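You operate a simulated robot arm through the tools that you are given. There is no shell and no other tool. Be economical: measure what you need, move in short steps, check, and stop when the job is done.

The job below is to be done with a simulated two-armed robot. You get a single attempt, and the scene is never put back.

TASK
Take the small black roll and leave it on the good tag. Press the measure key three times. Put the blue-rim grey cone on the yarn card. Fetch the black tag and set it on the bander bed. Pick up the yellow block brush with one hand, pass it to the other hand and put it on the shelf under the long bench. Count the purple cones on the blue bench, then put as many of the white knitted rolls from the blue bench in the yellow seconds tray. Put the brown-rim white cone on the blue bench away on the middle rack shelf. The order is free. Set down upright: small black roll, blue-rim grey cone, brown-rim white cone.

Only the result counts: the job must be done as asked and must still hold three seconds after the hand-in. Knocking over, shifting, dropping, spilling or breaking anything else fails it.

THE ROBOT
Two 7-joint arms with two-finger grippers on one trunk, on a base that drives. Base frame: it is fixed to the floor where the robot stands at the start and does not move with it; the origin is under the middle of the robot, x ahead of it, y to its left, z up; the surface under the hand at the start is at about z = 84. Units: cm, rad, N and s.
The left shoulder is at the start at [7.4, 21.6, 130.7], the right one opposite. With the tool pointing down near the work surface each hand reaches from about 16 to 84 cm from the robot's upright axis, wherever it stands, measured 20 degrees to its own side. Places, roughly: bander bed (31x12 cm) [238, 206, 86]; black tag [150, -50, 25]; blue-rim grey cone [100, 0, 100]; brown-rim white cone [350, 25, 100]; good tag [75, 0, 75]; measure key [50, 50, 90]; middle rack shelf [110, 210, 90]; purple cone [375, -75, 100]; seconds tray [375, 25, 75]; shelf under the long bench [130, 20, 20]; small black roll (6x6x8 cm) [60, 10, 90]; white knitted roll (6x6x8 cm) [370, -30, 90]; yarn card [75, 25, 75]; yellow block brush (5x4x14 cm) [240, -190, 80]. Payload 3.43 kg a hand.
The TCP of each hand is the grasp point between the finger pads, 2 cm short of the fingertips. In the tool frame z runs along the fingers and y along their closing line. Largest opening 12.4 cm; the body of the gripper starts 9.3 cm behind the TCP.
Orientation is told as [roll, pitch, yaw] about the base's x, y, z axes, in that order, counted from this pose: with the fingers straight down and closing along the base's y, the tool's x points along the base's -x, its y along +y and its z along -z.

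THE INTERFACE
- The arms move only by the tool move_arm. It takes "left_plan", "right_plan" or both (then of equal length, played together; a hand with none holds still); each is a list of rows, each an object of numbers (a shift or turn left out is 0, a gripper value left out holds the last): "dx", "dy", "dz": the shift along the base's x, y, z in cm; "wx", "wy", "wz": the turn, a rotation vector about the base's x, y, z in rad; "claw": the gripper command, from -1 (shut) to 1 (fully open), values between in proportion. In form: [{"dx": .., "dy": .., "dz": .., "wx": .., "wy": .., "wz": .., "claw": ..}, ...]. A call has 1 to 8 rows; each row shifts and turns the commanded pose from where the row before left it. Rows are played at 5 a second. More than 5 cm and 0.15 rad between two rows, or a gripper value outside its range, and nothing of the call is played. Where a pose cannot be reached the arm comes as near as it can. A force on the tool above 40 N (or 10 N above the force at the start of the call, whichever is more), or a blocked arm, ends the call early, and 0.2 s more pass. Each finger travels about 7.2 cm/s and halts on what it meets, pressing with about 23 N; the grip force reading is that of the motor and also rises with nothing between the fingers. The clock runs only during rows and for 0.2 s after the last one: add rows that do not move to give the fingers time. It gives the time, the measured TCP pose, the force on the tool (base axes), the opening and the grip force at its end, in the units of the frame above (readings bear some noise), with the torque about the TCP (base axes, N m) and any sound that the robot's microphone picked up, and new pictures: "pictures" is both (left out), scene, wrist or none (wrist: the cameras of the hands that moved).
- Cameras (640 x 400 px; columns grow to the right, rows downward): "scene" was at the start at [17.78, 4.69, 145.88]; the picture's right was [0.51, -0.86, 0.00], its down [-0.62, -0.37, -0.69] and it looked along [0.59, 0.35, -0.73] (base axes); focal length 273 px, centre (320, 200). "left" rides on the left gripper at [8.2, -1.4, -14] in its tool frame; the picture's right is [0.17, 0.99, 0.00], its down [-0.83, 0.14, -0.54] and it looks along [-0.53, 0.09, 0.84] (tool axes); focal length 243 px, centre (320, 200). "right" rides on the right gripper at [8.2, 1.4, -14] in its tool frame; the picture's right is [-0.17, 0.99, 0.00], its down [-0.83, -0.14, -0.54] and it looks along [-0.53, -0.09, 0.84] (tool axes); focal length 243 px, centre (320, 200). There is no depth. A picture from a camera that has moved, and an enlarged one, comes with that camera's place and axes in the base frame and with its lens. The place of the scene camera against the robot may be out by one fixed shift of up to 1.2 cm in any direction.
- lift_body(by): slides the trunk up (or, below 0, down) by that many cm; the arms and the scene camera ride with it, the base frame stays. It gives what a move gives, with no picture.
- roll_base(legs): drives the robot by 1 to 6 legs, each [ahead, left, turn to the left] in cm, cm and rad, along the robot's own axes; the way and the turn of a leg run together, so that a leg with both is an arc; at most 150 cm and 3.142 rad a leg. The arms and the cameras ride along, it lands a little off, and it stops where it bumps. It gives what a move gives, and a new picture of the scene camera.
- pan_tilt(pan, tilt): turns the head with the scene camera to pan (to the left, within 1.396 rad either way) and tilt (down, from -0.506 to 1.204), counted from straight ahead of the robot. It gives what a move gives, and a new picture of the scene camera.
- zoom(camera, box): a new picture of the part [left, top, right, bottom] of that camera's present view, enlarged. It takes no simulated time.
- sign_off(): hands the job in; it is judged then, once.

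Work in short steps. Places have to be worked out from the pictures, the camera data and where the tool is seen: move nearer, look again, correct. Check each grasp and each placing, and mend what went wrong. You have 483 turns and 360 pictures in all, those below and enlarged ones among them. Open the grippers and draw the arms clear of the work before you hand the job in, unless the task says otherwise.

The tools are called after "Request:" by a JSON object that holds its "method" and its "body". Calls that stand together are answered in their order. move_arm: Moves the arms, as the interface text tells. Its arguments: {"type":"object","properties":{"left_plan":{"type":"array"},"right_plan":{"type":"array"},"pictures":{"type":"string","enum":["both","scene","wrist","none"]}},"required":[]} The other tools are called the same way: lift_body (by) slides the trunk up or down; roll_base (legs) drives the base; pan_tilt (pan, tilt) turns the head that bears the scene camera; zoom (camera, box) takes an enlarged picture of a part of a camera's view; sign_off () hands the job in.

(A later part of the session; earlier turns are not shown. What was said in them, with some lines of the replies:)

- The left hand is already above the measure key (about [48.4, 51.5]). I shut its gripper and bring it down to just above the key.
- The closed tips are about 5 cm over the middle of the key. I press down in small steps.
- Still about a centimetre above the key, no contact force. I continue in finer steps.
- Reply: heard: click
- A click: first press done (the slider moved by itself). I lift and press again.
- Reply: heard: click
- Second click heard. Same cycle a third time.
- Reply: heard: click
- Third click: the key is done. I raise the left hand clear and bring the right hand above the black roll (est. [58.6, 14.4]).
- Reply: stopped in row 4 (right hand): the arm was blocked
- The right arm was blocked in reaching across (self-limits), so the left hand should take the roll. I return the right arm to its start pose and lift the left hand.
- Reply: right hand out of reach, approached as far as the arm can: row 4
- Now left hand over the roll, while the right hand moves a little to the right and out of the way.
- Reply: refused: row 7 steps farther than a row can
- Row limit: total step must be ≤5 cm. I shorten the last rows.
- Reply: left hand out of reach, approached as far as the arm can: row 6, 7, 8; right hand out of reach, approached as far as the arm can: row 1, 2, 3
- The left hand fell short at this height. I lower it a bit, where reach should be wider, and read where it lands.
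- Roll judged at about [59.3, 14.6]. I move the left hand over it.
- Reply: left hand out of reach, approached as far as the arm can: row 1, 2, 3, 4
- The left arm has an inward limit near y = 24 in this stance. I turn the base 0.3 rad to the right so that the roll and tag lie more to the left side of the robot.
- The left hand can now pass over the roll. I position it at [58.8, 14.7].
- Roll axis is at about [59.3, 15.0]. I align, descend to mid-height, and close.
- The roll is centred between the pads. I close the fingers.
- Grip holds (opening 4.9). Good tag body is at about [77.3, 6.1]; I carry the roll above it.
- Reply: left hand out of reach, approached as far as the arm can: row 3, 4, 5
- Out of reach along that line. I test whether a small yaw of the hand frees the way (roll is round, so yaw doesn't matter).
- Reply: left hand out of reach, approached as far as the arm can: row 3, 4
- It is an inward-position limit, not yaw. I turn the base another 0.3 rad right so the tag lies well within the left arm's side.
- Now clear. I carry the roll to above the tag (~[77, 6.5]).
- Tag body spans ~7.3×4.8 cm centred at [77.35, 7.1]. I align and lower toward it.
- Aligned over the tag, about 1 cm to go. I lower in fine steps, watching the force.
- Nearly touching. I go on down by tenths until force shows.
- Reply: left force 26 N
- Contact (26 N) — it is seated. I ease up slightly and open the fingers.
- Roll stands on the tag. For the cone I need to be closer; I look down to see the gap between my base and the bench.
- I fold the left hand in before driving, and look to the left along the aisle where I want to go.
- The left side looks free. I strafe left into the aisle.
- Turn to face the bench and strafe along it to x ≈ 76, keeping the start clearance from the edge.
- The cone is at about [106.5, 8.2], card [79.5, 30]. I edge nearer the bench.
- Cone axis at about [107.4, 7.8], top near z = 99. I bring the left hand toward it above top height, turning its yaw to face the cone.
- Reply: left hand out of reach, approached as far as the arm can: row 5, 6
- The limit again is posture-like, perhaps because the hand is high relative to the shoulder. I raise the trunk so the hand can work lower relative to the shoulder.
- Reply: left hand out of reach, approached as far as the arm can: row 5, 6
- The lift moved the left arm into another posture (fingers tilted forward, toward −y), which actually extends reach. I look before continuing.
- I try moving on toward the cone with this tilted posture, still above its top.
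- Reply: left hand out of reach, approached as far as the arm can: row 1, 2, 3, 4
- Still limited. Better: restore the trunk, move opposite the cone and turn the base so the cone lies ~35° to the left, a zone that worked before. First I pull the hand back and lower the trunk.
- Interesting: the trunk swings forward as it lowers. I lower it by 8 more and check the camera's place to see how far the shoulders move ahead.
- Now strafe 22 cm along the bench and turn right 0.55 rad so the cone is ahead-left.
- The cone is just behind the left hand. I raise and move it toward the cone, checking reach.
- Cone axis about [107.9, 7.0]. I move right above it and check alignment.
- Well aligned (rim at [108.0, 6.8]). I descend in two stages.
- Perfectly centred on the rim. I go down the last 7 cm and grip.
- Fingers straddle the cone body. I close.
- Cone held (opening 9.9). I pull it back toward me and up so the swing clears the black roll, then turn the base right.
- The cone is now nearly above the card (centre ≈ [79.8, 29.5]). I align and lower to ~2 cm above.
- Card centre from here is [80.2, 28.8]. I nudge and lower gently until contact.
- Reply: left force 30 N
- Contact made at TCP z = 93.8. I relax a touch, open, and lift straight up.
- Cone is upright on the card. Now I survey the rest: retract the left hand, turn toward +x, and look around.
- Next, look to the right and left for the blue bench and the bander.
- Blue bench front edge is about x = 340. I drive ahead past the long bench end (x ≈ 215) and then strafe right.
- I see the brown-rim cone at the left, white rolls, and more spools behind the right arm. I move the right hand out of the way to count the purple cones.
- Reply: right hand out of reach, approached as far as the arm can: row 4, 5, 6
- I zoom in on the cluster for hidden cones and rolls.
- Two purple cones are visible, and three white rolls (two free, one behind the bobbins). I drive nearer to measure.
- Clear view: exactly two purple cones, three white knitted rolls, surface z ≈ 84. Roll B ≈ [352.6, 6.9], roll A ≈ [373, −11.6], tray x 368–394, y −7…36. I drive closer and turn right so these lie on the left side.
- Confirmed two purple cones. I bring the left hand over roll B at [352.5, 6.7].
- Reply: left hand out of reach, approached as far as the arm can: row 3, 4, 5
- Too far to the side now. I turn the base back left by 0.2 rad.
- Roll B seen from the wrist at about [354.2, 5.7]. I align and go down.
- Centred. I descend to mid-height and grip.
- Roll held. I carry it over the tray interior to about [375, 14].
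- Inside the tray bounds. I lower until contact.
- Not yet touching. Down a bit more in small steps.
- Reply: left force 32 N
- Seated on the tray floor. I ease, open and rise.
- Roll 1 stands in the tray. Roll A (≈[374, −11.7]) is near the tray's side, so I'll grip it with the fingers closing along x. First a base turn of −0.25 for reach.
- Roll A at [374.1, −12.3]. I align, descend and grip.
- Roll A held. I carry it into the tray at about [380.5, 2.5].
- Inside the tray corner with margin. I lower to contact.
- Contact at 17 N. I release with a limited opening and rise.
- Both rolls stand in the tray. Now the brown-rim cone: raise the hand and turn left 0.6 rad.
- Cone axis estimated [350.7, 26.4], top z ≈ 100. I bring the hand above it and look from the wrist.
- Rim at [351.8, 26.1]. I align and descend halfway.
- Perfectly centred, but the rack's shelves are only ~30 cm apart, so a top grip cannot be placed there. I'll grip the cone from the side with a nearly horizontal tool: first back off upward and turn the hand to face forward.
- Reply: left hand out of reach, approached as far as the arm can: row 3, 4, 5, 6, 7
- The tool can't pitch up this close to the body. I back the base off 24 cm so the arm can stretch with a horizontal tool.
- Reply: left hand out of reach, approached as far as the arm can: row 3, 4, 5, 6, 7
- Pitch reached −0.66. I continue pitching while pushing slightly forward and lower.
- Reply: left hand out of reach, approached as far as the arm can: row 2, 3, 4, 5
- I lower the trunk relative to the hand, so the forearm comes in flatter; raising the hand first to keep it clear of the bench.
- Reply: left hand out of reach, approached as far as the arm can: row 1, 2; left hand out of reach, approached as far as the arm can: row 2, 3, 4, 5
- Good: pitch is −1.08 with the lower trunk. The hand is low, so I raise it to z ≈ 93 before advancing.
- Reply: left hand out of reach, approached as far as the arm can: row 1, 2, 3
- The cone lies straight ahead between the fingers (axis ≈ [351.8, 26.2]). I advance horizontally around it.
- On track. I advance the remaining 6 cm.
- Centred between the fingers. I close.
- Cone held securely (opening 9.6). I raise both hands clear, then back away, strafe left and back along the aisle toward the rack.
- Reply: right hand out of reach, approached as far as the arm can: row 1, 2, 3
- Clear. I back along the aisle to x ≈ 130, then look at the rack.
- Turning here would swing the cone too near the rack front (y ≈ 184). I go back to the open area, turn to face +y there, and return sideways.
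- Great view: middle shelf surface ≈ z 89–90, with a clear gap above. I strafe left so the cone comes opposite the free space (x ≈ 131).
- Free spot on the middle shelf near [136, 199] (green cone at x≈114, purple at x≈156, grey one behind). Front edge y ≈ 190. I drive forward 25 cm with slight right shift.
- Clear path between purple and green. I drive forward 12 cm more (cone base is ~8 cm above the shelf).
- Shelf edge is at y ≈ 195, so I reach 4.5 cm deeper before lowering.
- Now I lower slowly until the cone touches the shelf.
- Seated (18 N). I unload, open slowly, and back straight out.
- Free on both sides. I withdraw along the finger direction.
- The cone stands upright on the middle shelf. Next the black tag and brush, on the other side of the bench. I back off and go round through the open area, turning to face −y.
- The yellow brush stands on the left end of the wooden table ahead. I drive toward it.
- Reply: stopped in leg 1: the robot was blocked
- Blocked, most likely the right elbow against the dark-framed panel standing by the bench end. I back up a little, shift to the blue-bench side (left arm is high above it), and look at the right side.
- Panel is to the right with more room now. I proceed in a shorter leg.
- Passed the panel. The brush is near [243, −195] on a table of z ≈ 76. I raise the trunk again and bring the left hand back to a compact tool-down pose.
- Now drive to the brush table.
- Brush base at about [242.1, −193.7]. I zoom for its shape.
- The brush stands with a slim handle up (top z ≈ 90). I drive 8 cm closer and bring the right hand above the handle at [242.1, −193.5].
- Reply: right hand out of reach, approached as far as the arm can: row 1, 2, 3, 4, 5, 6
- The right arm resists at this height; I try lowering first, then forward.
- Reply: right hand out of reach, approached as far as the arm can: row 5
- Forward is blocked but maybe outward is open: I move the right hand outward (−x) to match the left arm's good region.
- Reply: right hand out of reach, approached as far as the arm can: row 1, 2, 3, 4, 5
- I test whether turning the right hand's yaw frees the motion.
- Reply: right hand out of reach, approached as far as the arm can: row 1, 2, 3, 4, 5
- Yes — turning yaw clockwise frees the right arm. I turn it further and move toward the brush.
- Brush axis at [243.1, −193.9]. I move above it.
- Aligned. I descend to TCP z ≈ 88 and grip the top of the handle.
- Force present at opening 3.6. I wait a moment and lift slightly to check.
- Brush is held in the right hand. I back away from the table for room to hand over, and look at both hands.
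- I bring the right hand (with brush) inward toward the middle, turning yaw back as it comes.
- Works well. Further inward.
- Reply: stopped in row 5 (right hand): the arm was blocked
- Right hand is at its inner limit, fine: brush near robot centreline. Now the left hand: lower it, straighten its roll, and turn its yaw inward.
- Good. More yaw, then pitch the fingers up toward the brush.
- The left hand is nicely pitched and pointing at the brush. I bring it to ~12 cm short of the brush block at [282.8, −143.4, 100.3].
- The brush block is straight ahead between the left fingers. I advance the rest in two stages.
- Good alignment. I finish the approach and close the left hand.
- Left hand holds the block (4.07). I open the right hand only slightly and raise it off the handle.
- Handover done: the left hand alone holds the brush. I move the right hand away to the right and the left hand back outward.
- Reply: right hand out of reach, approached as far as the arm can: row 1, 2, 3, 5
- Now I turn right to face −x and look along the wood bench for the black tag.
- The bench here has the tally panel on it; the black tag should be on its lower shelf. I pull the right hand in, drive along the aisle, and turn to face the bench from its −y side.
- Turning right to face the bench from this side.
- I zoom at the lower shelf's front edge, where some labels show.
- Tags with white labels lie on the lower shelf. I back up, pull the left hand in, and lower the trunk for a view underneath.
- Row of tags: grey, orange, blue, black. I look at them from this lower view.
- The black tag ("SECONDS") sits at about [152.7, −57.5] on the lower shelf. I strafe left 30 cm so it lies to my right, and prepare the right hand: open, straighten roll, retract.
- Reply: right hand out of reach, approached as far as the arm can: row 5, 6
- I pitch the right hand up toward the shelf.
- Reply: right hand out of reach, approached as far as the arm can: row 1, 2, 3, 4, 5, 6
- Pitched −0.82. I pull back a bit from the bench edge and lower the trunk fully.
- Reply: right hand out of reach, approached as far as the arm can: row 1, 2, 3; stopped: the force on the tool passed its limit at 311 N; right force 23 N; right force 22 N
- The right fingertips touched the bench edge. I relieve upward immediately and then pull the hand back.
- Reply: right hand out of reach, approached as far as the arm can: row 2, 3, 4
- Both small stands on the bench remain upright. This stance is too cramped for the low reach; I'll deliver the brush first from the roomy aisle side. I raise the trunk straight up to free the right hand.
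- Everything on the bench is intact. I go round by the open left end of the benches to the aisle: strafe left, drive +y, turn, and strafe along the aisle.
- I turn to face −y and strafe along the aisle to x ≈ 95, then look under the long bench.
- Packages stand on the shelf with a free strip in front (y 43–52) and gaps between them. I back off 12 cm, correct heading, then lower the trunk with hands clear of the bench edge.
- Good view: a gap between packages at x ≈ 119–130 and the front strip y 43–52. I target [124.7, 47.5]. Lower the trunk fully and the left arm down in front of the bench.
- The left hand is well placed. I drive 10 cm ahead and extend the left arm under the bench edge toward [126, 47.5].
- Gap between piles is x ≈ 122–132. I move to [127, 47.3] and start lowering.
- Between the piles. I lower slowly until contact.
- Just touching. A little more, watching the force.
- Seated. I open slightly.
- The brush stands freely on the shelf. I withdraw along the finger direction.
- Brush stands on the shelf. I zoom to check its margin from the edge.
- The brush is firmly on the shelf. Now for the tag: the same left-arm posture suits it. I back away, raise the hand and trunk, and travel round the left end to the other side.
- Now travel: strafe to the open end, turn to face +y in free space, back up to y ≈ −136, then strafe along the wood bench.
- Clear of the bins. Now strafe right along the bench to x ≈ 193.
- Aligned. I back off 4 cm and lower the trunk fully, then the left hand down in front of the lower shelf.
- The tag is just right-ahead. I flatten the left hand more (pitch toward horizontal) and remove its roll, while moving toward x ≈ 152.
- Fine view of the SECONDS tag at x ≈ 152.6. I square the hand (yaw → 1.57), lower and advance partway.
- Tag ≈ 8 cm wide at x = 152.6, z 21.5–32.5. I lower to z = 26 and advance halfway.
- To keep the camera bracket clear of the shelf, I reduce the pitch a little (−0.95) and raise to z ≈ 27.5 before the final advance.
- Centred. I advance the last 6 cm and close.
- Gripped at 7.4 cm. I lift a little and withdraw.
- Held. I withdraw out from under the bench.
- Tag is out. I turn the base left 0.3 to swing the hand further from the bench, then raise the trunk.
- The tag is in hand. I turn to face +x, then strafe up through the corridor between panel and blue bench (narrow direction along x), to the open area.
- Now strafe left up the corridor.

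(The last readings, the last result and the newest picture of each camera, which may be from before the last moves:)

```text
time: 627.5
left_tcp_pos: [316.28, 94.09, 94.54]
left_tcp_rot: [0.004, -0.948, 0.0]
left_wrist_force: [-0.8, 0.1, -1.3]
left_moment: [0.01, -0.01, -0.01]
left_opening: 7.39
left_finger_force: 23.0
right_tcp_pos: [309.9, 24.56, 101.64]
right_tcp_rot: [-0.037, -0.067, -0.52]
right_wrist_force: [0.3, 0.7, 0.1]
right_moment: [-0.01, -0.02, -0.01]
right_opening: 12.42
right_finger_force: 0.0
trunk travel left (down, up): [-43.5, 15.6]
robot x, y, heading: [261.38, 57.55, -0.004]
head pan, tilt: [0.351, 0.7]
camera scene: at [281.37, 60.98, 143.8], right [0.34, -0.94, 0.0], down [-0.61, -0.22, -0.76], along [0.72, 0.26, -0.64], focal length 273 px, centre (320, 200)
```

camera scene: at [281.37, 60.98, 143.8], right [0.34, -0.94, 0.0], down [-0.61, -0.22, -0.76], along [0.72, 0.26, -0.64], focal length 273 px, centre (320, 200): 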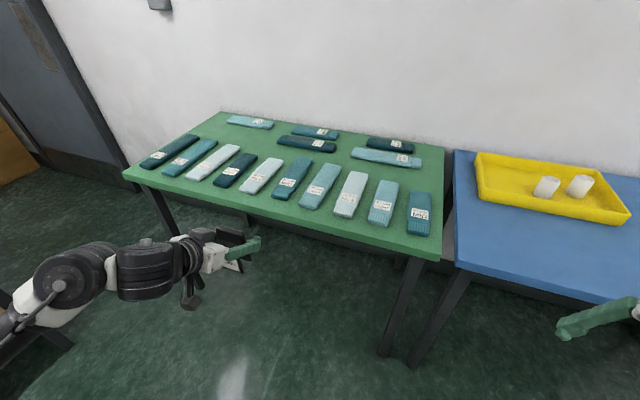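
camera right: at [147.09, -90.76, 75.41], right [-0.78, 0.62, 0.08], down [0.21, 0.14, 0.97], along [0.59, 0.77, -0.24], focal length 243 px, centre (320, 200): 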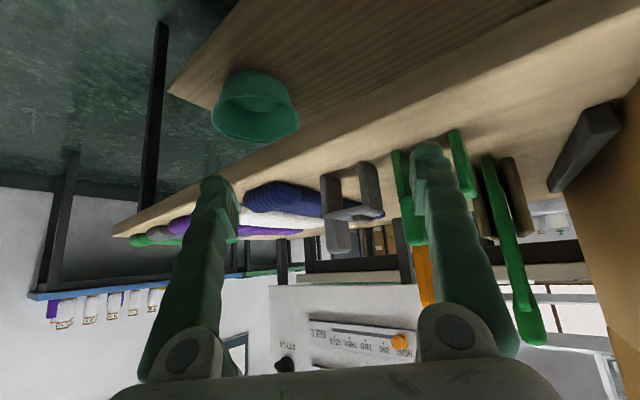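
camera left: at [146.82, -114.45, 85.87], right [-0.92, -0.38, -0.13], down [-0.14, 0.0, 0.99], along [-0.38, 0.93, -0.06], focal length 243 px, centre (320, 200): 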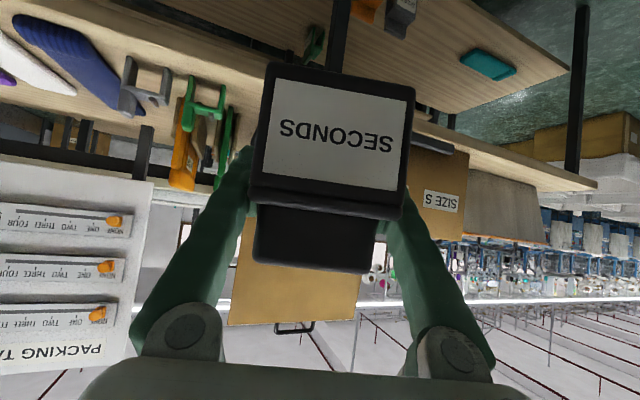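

Open area reached (rolls still standing in the tray). I turn left to face the bander bench and approach.

Request:
{"method": "roll_base", "body": {"legs": [[0, 0, 1.575], [45, -14, 0]]}}

Request:
{"method": "pan_tilt", "body": {"pan": 0.35, "tilt": 0.6}}

```text
time: 636.1
left_tcp_pos: [237.93, 157.32, 94.55]
left_tcp_rot: [0.004, -0.948, 1.585]
left_wrist_force: [0.1, -0.5, -1.3]
left_moment: [-0.01, -0.01, -0.02]
left_opening: 7.38
left_finger_force: 22.8
right_tcp_pos: [307.5, 151.9, 101.68]
right_tcp_rot: [-0.04, -0.066, 1.063]
right_wrist_force: [0.5, 0.0, 0.6]
right_moment: [-0.02, 0.0, 0.01]
right_opening: 12.4
right_finger_force: 0.1
trunk travel left (down, up): [-43.5, 15.6]
robot x, y, heading: [275.44, 102.91, 1.578]
head pan, tilt: [0.351, 0.7]
camera scene: at [271.64, 123.93, 143.81], right [0.94, 0.35, 0.0], down [0.23, -0.6, -0.77], along [-0.27, 0.72, -0.64], focal length 273 px, centre (320, 200)
```

scene: 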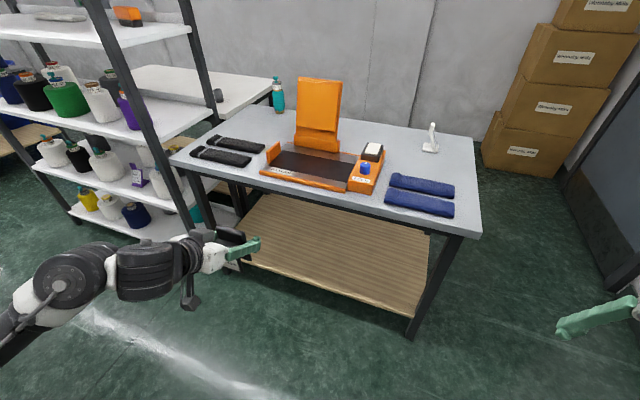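

```text
time: 636.8
left_tcp_pos: [237.99, 157.45, 94.41]
left_tcp_rot: [0.003, -0.947, 1.583]
left_wrist_force: [0.7, -0.1, -0.2]
left_moment: [0.01, 0.01, 0.01]
left_opening: 7.39
left_finger_force: 23.1
right_tcp_pos: [307.63, 151.88, 101.76]
right_tcp_rot: [-0.039, -0.068, 1.063]
right_wrist_force: [0.5, -0.2, 0.1]
right_moment: [-0.02, 0.01, 0.01]
right_opening: 12.4
right_finger_force: 0.1
trunk travel left (down, up): [-43.5, 15.6]
robot x, y, heading: [275.62, 103.35, 1.577]
head pan, tilt: [0.351, 0.6]
camera scene: at [271.54, 124.31, 144.66], right [0.94, 0.35, 0.0], down [0.2, -0.53, -0.82], along [-0.29, 0.77, -0.57], focal length 273 px, centre (320, 200)
```

scene: 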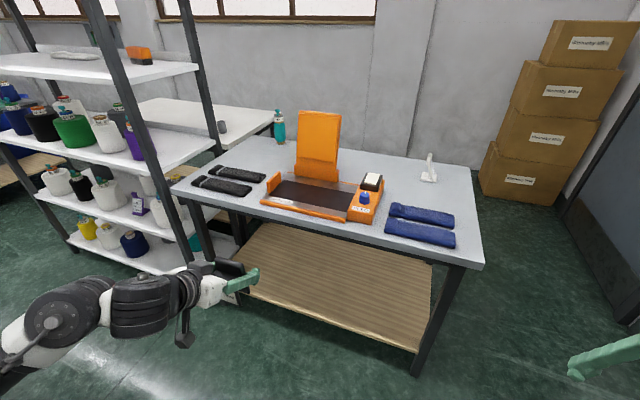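

I zoom on the bander bed.

Request:
{"method": "zoom", "body": {"camera": "scene", "box": [240, 100, 400, 230]}}

```text
3.08 times, centred on (320, 165) of scene
camera zoom: at [271.54, 124.31, 144.66], right [0.94, 0.35, 0.0], down [0.2, -0.53, -0.82], along [-0.29, 0.77, -0.57], focal length 840 px, centre (320, 308)
```

zoom: 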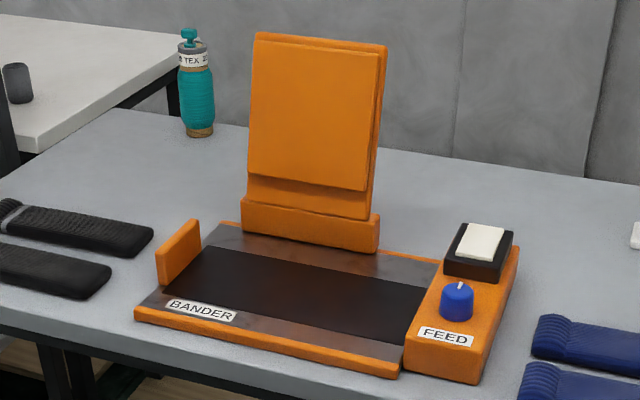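

The bed is the dark flat area centred near [236.5, 206], z ≈ 86. I raise the tag slightly and drive forward 40 cm.

Request:
{"method": "move_arm", "body": {"left_plan": [{"dz": 3}, {"dz": 3}, {}], "pictures": "none"}}

Request:
{"method": "roll_base", "body": {"legs": [[38, 0, -0.005]]}}

Request:
{"method": "zoom", "body": {"camera": "left", "box": [0, 0, 640, 400]}}

```text
time: 637.6
left_tcp_pos: [238.06, 157.37, 100.34]
left_tcp_rot: [0.003, -0.948, 1.584]
left_wrist_force: [0.1, -0.2, -1.6]
left_moment: [0.02, -0.01, 0.01]
left_opening: 7.43
left_finger_force: 22.6
right_tcp_pos: [307.56, 151.88, 101.69]
right_tcp_rot: [-0.036, -0.067, 1.065]
right_wrist_force: [0.1, -0.4, 0.4]
right_moment: [0.02, -0.02, -0.03]
right_opening: 12.39
right_finger_force: 0.1
trunk travel left (down, up): [-43.5, 15.6]
robot x, y, heading: [275.27, 103.23, 1.587]
head pan, tilt: [0.351, 0.6]
```

```text
time: 640.4
left_tcp_pos: [238.4, 194.26, 100.44]
left_tcp_rot: [0.006, -0.948, 1.575]
left_wrist_force: [0.2, -0.3, 0.5]
left_moment: [0.03, 0.0, 0.0]
left_opening: 7.4
left_finger_force: 22.9
right_tcp_pos: [307.9, 188.21, 101.68]
right_tcp_rot: [-0.036, -0.067, 1.056]
right_wrist_force: [0.8, 0.3, 0.0]
right_moment: [-0.03, 0.01, 0.0]
right_opening: 12.42
right_finger_force: 0.1
trunk travel left (down, up): [-43.5, 15.6]
robot x, y, heading: [274.74, 139.92, 1.573]
head pan, tilt: [0.351, 0.6]
camera scene: at [271.56, 160.99, 144.67], right [0.94, 0.34, 0.0], down [0.19, -0.53, -0.83], along [-0.28, 0.78, -0.56], focal length 273 px, centre (320, 200)
```

scene: 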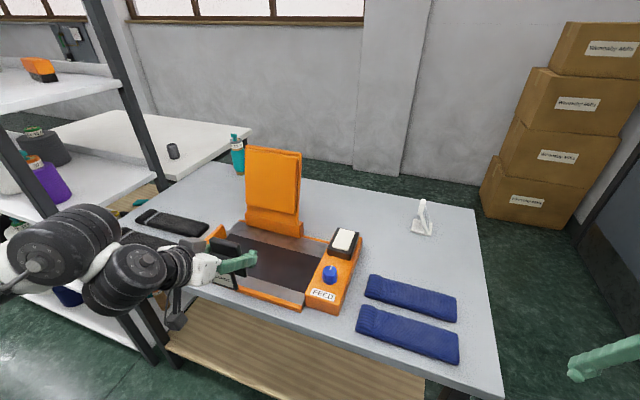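

```text
1.00 times, centred on (320, 200) of left (not enlarged: the box is as wide or as high as the picture)
camera zoom: at [240.02, 178.11, 101.9], right [-0.99, -0.1, -0.13], down [-0.14, 0.05, 0.99], along [-0.1, 0.99, -0.06], focal length 243 px, centre (320, 200)
```

zoom: 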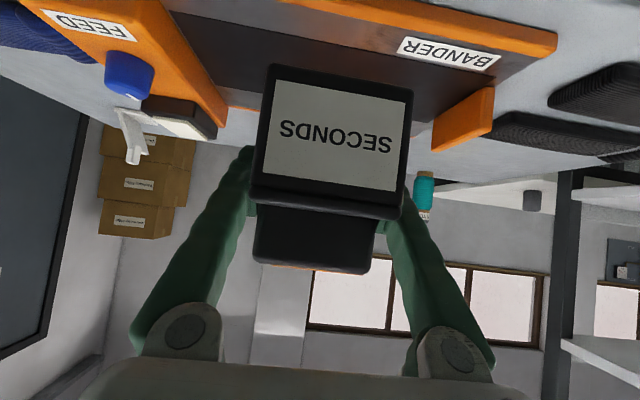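

I extend over the bed to [237, 205.3], then lower to just above it.

Request:
{"method": "move_arm", "body": {"left_plan": [{"dx": -0.5, "dy": 3}, {"dx": -0.5, "dy": 3}, {"dx": -0.4, "dy": 3}, {"dy": 2, "dz": -1}, {"dz": -2}, {"dz": -1.5}, {}], "pictures": "both"}}

```text
time: 642.0
left_tcp_pos: [236.98, 205.46, 95.68]
left_tcp_rot: [0.004, -0.948, 1.576]
left_wrist_force: [0.3, -1.4, -0.8]
left_moment: [0.01, -0.01, 0.0]
left_opening: 7.42
left_finger_force: 22.6
right_tcp_pos: [307.76, 188.36, 101.68]
right_tcp_rot: [-0.037, -0.066, 1.053]
right_wrist_force: [-0.2, 1.2, 0.0]
right_moment: [-0.01, 0.02, 0.01]
right_opening: 12.4
right_finger_force: 0.2
trunk travel left (down, up): [-43.5, 15.6]
robot x, y, heading: [275.22, 139.83, 1.568]
head pan, tilt: [0.351, 0.6]
camera scene: at [271.57, 161.05, 144.67], right [0.94, 0.34, 0.0], down [0.19, -0.53, -0.83], along [-0.28, 0.77, -0.56], focal length 273 px, centre (320, 200)
camera left: at [238.58, 189.22, 97.28], right [-0.99, -0.1, -0.13], down [-0.14, 0.05, 0.99], along [-0.1, 0.99, -0.06], focal length 243 px, centre (320, 200)
```

scene: 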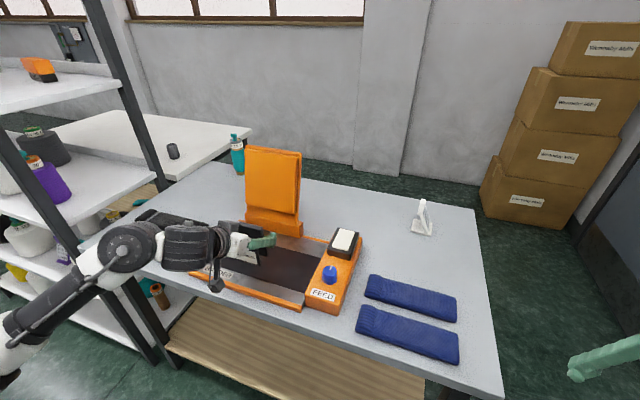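
left: 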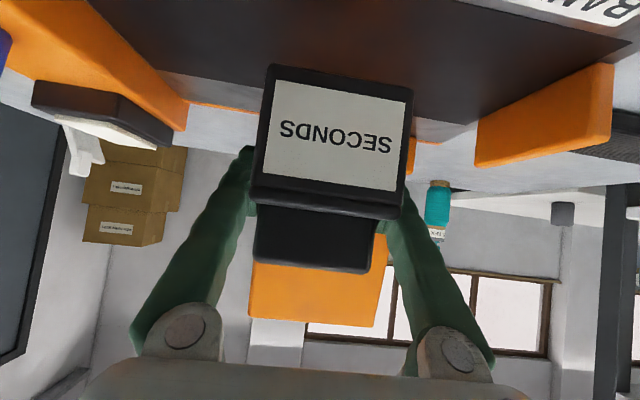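

Over the bed. Lower gently to contact.

Request:
{"method": "move_arm", "body": {"left_plan": [{"dy": -0.5, "dz": -0.8}, {"dz": -0.6}, {"dz": -0.5}, {"dz": -0.4}, {"dz": -0.4}, {"dz": -0.3}, {}], "pictures": "none"}}

```text
time: 643.6
left_tcp_pos: [237.12, 205.03, 92.91]
left_tcp_rot: [0.004, -0.948, 1.577]
left_wrist_force: [-0.5, 0.9, -1.0]
left_moment: [0.03, -0.01, -0.02]
left_opening: 7.42
left_finger_force: 22.5
right_tcp_pos: [307.83, 188.3, 101.64]
right_tcp_rot: [-0.037, -0.064, 1.055]
right_wrist_force: [0.3, -0.6, 0.7]
right_moment: [0.0, 0.03, -0.02]
right_opening: 12.41
right_finger_force: 0.2
trunk travel left (down, up): [-43.5, 15.6]
robot x, y, heading: [275.49, 139.89, 1.571]
head pan, tilt: [0.351, 0.6]
```

Request:
{"method": "move_arm", "body": {"left_plan": [{"dz": -0.4}, {"dz": -0.3}, {"dz": -0.3}, {"dz": -0.3}, {"dz": -0.3}, {"dz": -0.3}], "pictures": "wrist"}}

```text
time: 645.0
left_tcp_pos: [236.98, 205.04, 91.09]
left_tcp_rot: [0.004, -0.95, 1.577]
left_wrist_force: [-0.2, -1.7, 3.4]
left_moment: [-0.18, 0.03, -0.02]
left_opening: 7.42
left_finger_force: 23.2
right_tcp_pos: [307.81, 188.32, 101.68]
right_tcp_rot: [-0.037, -0.067, 1.053]
right_wrist_force: [0.0, 0.7, 0.0]
right_moment: [0.01, 0.0, -0.02]
right_opening: 12.42
right_finger_force: 0.0
trunk travel left (down, up): [-43.5, 15.6]
robot x, y, heading: [275.04, 139.94, 1.572]
head pan, tilt: [0.351, 0.6]
camera left: at [238.58, 188.7, 92.54], right [-0.99, -0.11, -0.13], down [-0.14, 0.04, 0.99], along [-0.1, 0.99, -0.06], focal length 243 px, centre (320, 200)
```

left: 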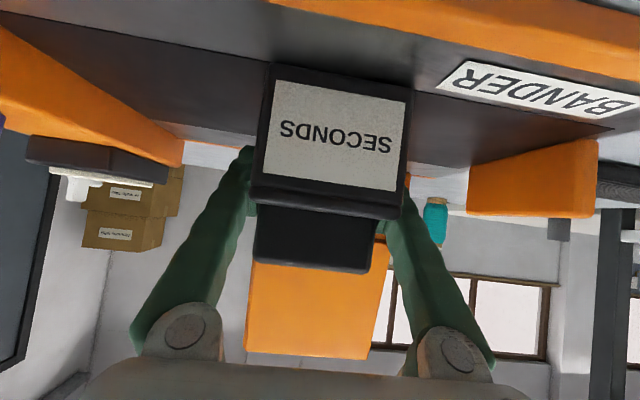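

Contact beginning. A bit more to confirm.

Request:
{"method": "move_arm", "body": {"left_plan": [{"dz": -0.2}, {"dz": -0.2}, {}], "pictures": "none"}}

```text
time: 645.8
left_tcp_pos: [237.04, 205.05, 91.07]
left_tcp_rot: [0.002, -0.955, 1.58]
left_wrist_force: [-5.5, 5.9, 25.0]
left_moment: [-0.68, 0.03, -0.13]
left_opening: 7.41
left_finger_force: 22.7
right_tcp_pos: [307.87, 188.21, 101.83]
right_tcp_rot: [-0.035, -0.067, 1.053]
right_wrist_force: [-0.9, -0.4, -0.1]
right_moment: [0.01, 0.01, 0.0]
right_opening: 12.42
right_finger_force: 0.0
trunk travel left (down, up): [-43.5, 15.6]
robot x, y, heading: [274.93, 140.16, 1.566]
head pan, tilt: [0.351, 0.6]
```

Seated. I unload and open.

Request:
{"method": "move_arm", "body": {"left_plan": [{"dz": 0.4}, {"claw": 0.4}, {"claw": 0.6}, {}, {}, {}], "pictures": "both"}}

```text
time: 647.2
left_tcp_pos: [236.92, 205.02, 91.0]
left_tcp_rot: [0.003, -0.948, 1.575]
left_wrist_force: [-0.1, 0.3, 0.2]
left_moment: [0.0, 0.03, -0.01]
left_opening: 9.91
left_finger_force: 0.0
right_tcp_pos: [307.79, 188.4, 101.65]
right_tcp_rot: [-0.035, -0.067, 1.055]
right_wrist_force: [0.3, 0.0, 0.3]
right_moment: [-0.02, 0.0, 0.0]
right_opening: 12.36
right_finger_force: 0.1
trunk travel left (down, up): [-43.5, 15.6]
robot x, y, heading: [274.66, 139.7, 1.568]
head pan, tilt: [0.351, 0.6]
camera scene: at [271.56, 161.03, 144.67], right [0.94, 0.34, 0.0], down [0.19, -0.53, -0.83], along [-0.28, 0.77, -0.56], focal length 273 px, centre (320, 200)
camera left: at [238.62, 188.62, 92.51], right [-0.99, -0.1, -0.13], down [-0.14, 0.05, 0.99], along [-0.1, 0.99, -0.06], focal length 243 px, centre (320, 200)
```

scene: 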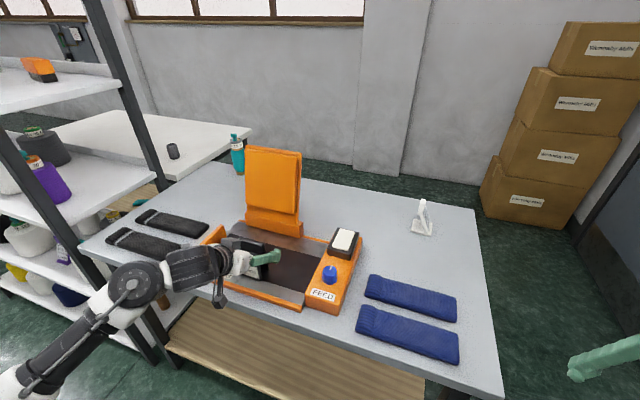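
left: 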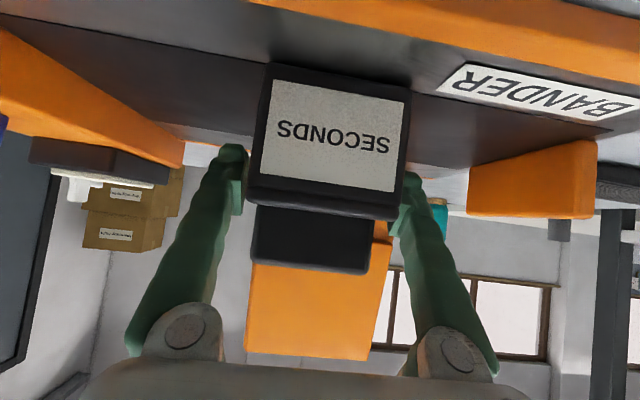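

I open fully and withdraw straight back, slightly upward.

Request:
{"method": "move_arm", "body": {"left_plan": [{"claw": 1}, {}, {"dy": -1.5}, {"dy": -2}, {"dy": -3, "dz": 0.5}, {"dy": -3, "dz": 1}, {"dy": -3, "dz": 2}, {}], "pictures": "both"}}

```text
time: 649.0
left_tcp_pos: [237.0, 192.38, 94.52]
left_tcp_rot: [0.003, -0.946, 1.577]
left_wrist_force: [0.4, 0.2, -0.5]
left_moment: [0.01, -0.01, 0.04]
left_opening: 12.4
left_finger_force: 0.1
right_tcp_pos: [307.76, 188.28, 101.68]
right_tcp_rot: [-0.037, -0.064, 1.054]
right_wrist_force: [0.5, 0.4, 0.4]
right_moment: [-0.01, -0.01, 0.0]
right_opening: 12.41
right_finger_force: 0.1
trunk travel left (down, up): [-43.5, 15.6]
robot x, y, heading: [275.16, 139.57, 1.571]
head pan, tilt: [0.351, 0.6]
camera scene: at [271.58, 161.07, 144.66], right [0.94, 0.34, 0.0], down [0.19, -0.53, -0.82], along [-0.28, 0.77, -0.57], focal length 273 px, centre (320, 200)
camera left: at [238.59, 176.16, 95.86], right [-0.99, -0.1, -0.13], down [-0.14, 0.05, 0.99], along [-0.1, 0.99, -0.06], focal length 243 px, centre (320, 200)
```

scene: 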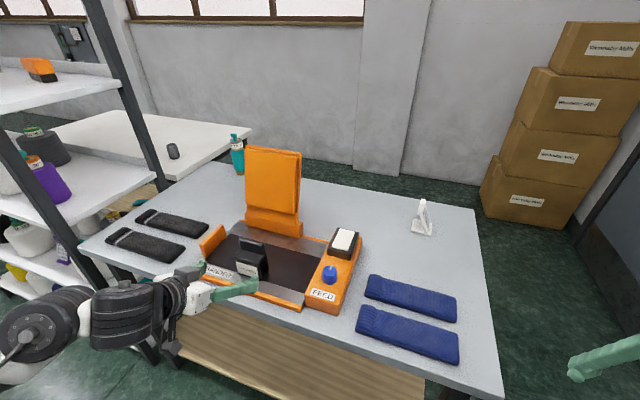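
left: 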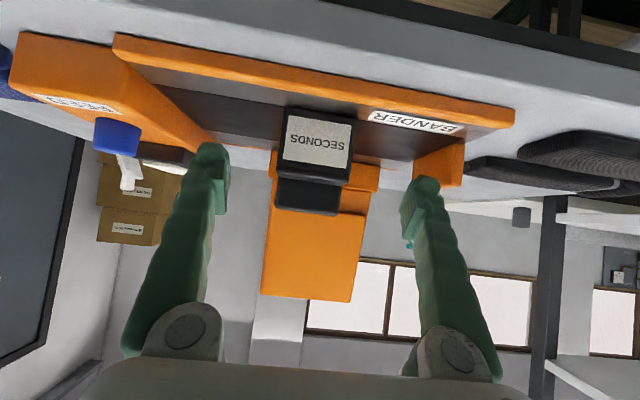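

The tag stands on the bed. I back the robot away to be clear and verify with a zoom.

Request:
{"method": "zoom", "body": {"camera": "scene", "box": [190, 200, 370, 320]}}

Request:
{"method": "roll_base", "body": {"legs": [[-35, 0, 0]]}}

Request:
{"method": "pan_tilt", "body": {"pan": 1.0, "tilt": 0.35}}

```text
3.33 times, centred on (280, 260) of scene
camera zoom: at [271.58, 161.07, 144.66], right [0.94, 0.34, 0.0], down [0.19, -0.53, -0.82], along [-0.28, 0.77, -0.57], focal length 910 px, centre (453, 0)
```

zoom: 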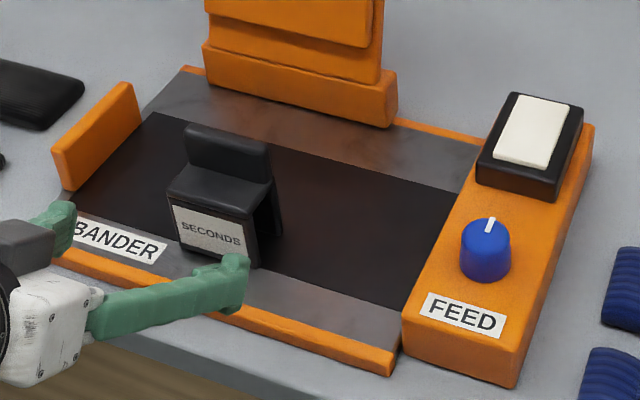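

```text
time: 651.6
left_tcp_pos: [236.95, 157.31, 94.48]
left_tcp_rot: [0.005, -0.947, 1.58]
left_wrist_force: [-0.3, -1.0, -1.1]
left_moment: [0.05, 0.01, 0.0]
left_opening: 12.37
left_finger_force: 0.1
right_tcp_pos: [307.63, 153.37, 101.5]
right_tcp_rot: [-0.037, -0.068, 1.058]
right_wrist_force: [0.0, -0.1, 0.4]
right_moment: [0.01, 0.01, 0.0]
right_opening: 12.38
right_finger_force: 0.2
trunk travel left (down, up): [-43.5, 15.6]
robot x, y, heading: [275.17, 105.08, 1.574]
head pan, tilt: [0.351, 0.6]
camera scene: at [271.55, 126.02, 144.66], right [0.94, 0.35, 0.0], down [0.2, -0.53, -0.82], along [-0.29, 0.77, -0.57], focal length 273 px, centre (320, 200)
```

scene: 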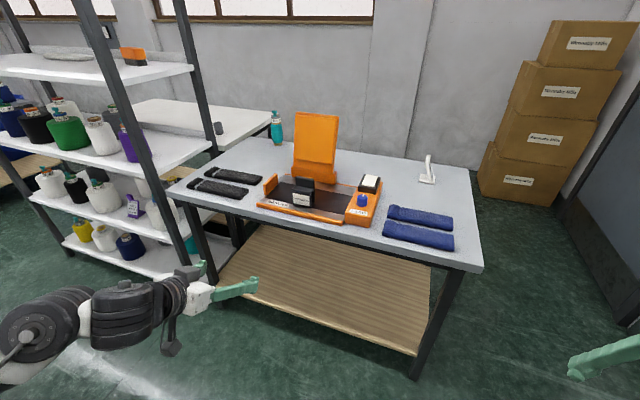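

```text
time: 652.7
left_tcp_pos: [236.94, 157.16, 94.43]
left_tcp_rot: [0.003, -0.948, 1.581]
left_wrist_force: [0.2, 0.0, 0.1]
left_moment: [0.01, -0.01, 0.02]
left_opening: 12.38
left_finger_force: 0.1
right_tcp_pos: [307.64, 153.41, 101.69]
right_tcp_rot: [-0.038, -0.065, 1.059]
right_wrist_force: [1.0, -0.7, 0.6]
right_moment: [0.01, 0.0, 0.04]
right_opening: 12.39
right_finger_force: 0.0
trunk travel left (down, up): [-43.5, 15.6]
robot x, y, heading: [274.96, 105.01, 1.573]
head pan, tilt: [1.0, 0.351]
camera scene: at [266.77, 122.72, 146.94], right [0.54, 0.84, 0.0], down [0.29, -0.19, -0.94], along [-0.79, 0.51, -0.34], focal length 273 px, centre (320, 200)
```

scene: 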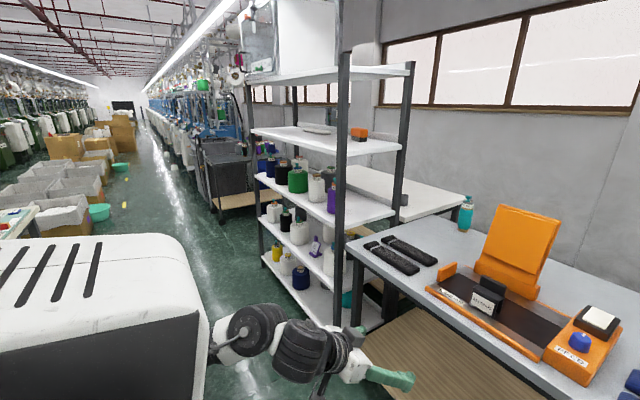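

Tag placed well. One last check of the long bench: I turn left a bit and zoom on the roll and cone.

Request:
{"method": "roll_base", "body": {"legs": [[0, 0, 0.9]]}}

Request:
{"method": "pan_tilt", "body": {"pan": 1.15, "tilt": 0.25}}

```text
time: 656.2
left_tcp_pos: [210.18, 108.22, 94.47]
left_tcp_rot: [0.005, -0.947, 2.472]
left_wrist_force: [-0.2, -0.2, 1.0]
left_moment: [-0.03, 0.03, -0.03]
left_opening: 12.4
left_finger_force: 0.1
right_tcp_pos: [257.87, 160.89, 101.71]
right_tcp_rot: [-0.035, -0.067, 1.946]
right_wrist_force: [0.3, 0.2, -0.5]
right_moment: [-0.01, 0.02, 0.01]
right_opening: 12.4
right_finger_force: 0.0
trunk travel left (down, up): [-43.5, 15.6]
robot x, y, heading: [275.38, 104.59, 2.461]
head pan, tilt: [1.0, 0.351]
camera scene: at [256.22, 110.16, 146.94], right [-0.32, 0.95, 0.0], down [0.33, 0.11, -0.94], along [-0.89, -0.3, -0.34], focal length 273 px, centre (320, 200)
```

scene: 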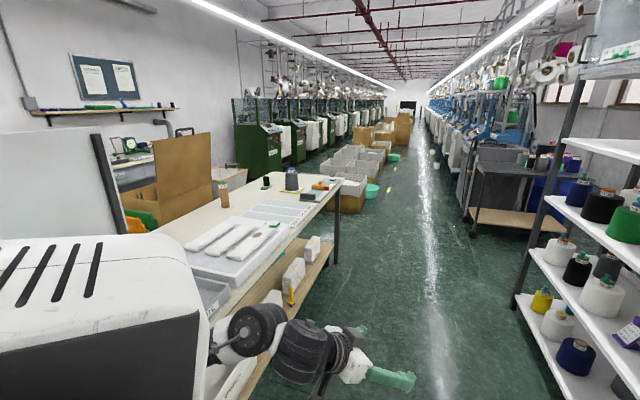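

```text
time: 656.9
left_tcp_pos: [210.27, 108.13, 94.28]
left_tcp_rot: [0.005, -0.947, 2.469]
left_wrist_force: [-0.1, 0.4, 0.6]
left_moment: [0.02, 0.01, -0.03]
left_opening: 12.39
left_finger_force: 0.1
right_tcp_pos: [257.88, 160.77, 101.65]
right_tcp_rot: [-0.036, -0.067, 1.947]
right_wrist_force: [0.5, 0.6, 0.1]
right_moment: [-0.01, 0.01, 0.01]
right_opening: 12.4
right_finger_force: 0.1
trunk travel left (down, up): [-43.5, 15.6]
robot x, y, heading: [274.92, 104.7, 2.462]
head pan, tilt: [1.15, 0.25]
camera scene: at [256.73, 108.87, 147.89], right [-0.45, 0.89, 0.0], down [0.22, 0.11, -0.97], along [-0.86, -0.44, -0.25], focal length 273 px, centre (320, 200)
```

scene: 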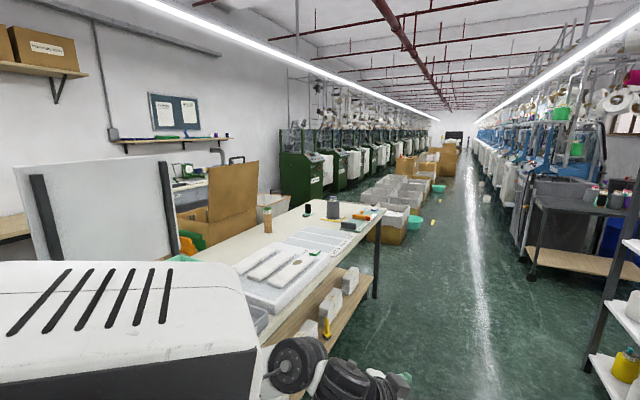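

Request:
{"method": "zoom", "body": {"camera": "scene", "box": [250, 170, 410, 350]}}

```text
2.22 times, centred on (330, 260) of scene
camera zoom: at [256.73, 108.87, 147.89], right [-0.45, 0.89, 0.0], down [0.22, 0.11, -0.97], along [-0.86, -0.44, -0.25], focal length 606 px, centre (298, 67)
```

zoom: 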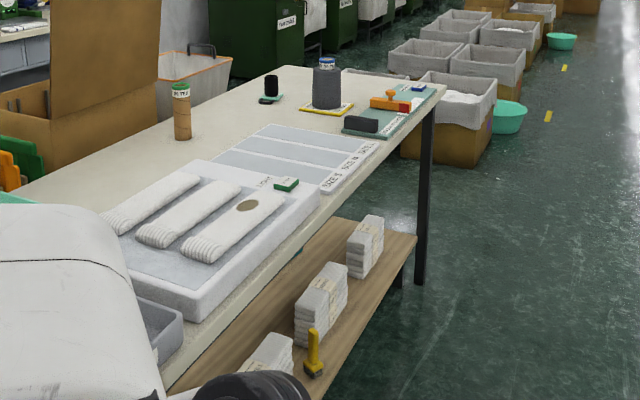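

The roll stands on the good tag, the grey cone on the yarn card and the brush on the shelf. The white cone, rolls and black tag were already checked, both grippers are open and the arms are clear, so I hand in.

Request:
{"method": "sign_off", "body": {}}

```text
The job is handed in.
```

I finished all seven parts and handed the job in; I don't have the judge's result.

- **Small black roll:** it stands upright on the good tag.
- **Measure key:** I pressed it three times and heard a click each time.
- **Blue-rim grey cone:** it stands upright on the yarn card.
- **Black tag:** it stands on the bander bed. It is the one labelled "SECONDS".
- **Yellow block brush:** I picked it up with the right hand, passed it to the left, and stood it on the shelf under the long bench.
- **White knitted rolls:** I counted two purple cones on the blue bench, so I put two rolls in the yellow seconds tray. The third roll stays on the bench.
- **Brown-rim white cone:** it stands upright on the middle rack shelf.

Two contacts could count against the job:

- **Blocked drive:** the robot was stopped near the packing tally panel, probably by its right elbow. The sliders still read zero afterwards.
- **Bench contact:** the right hand pressed hard (311 N) on the front edge of the wooden bench. The small stands beside it did not move or fall.
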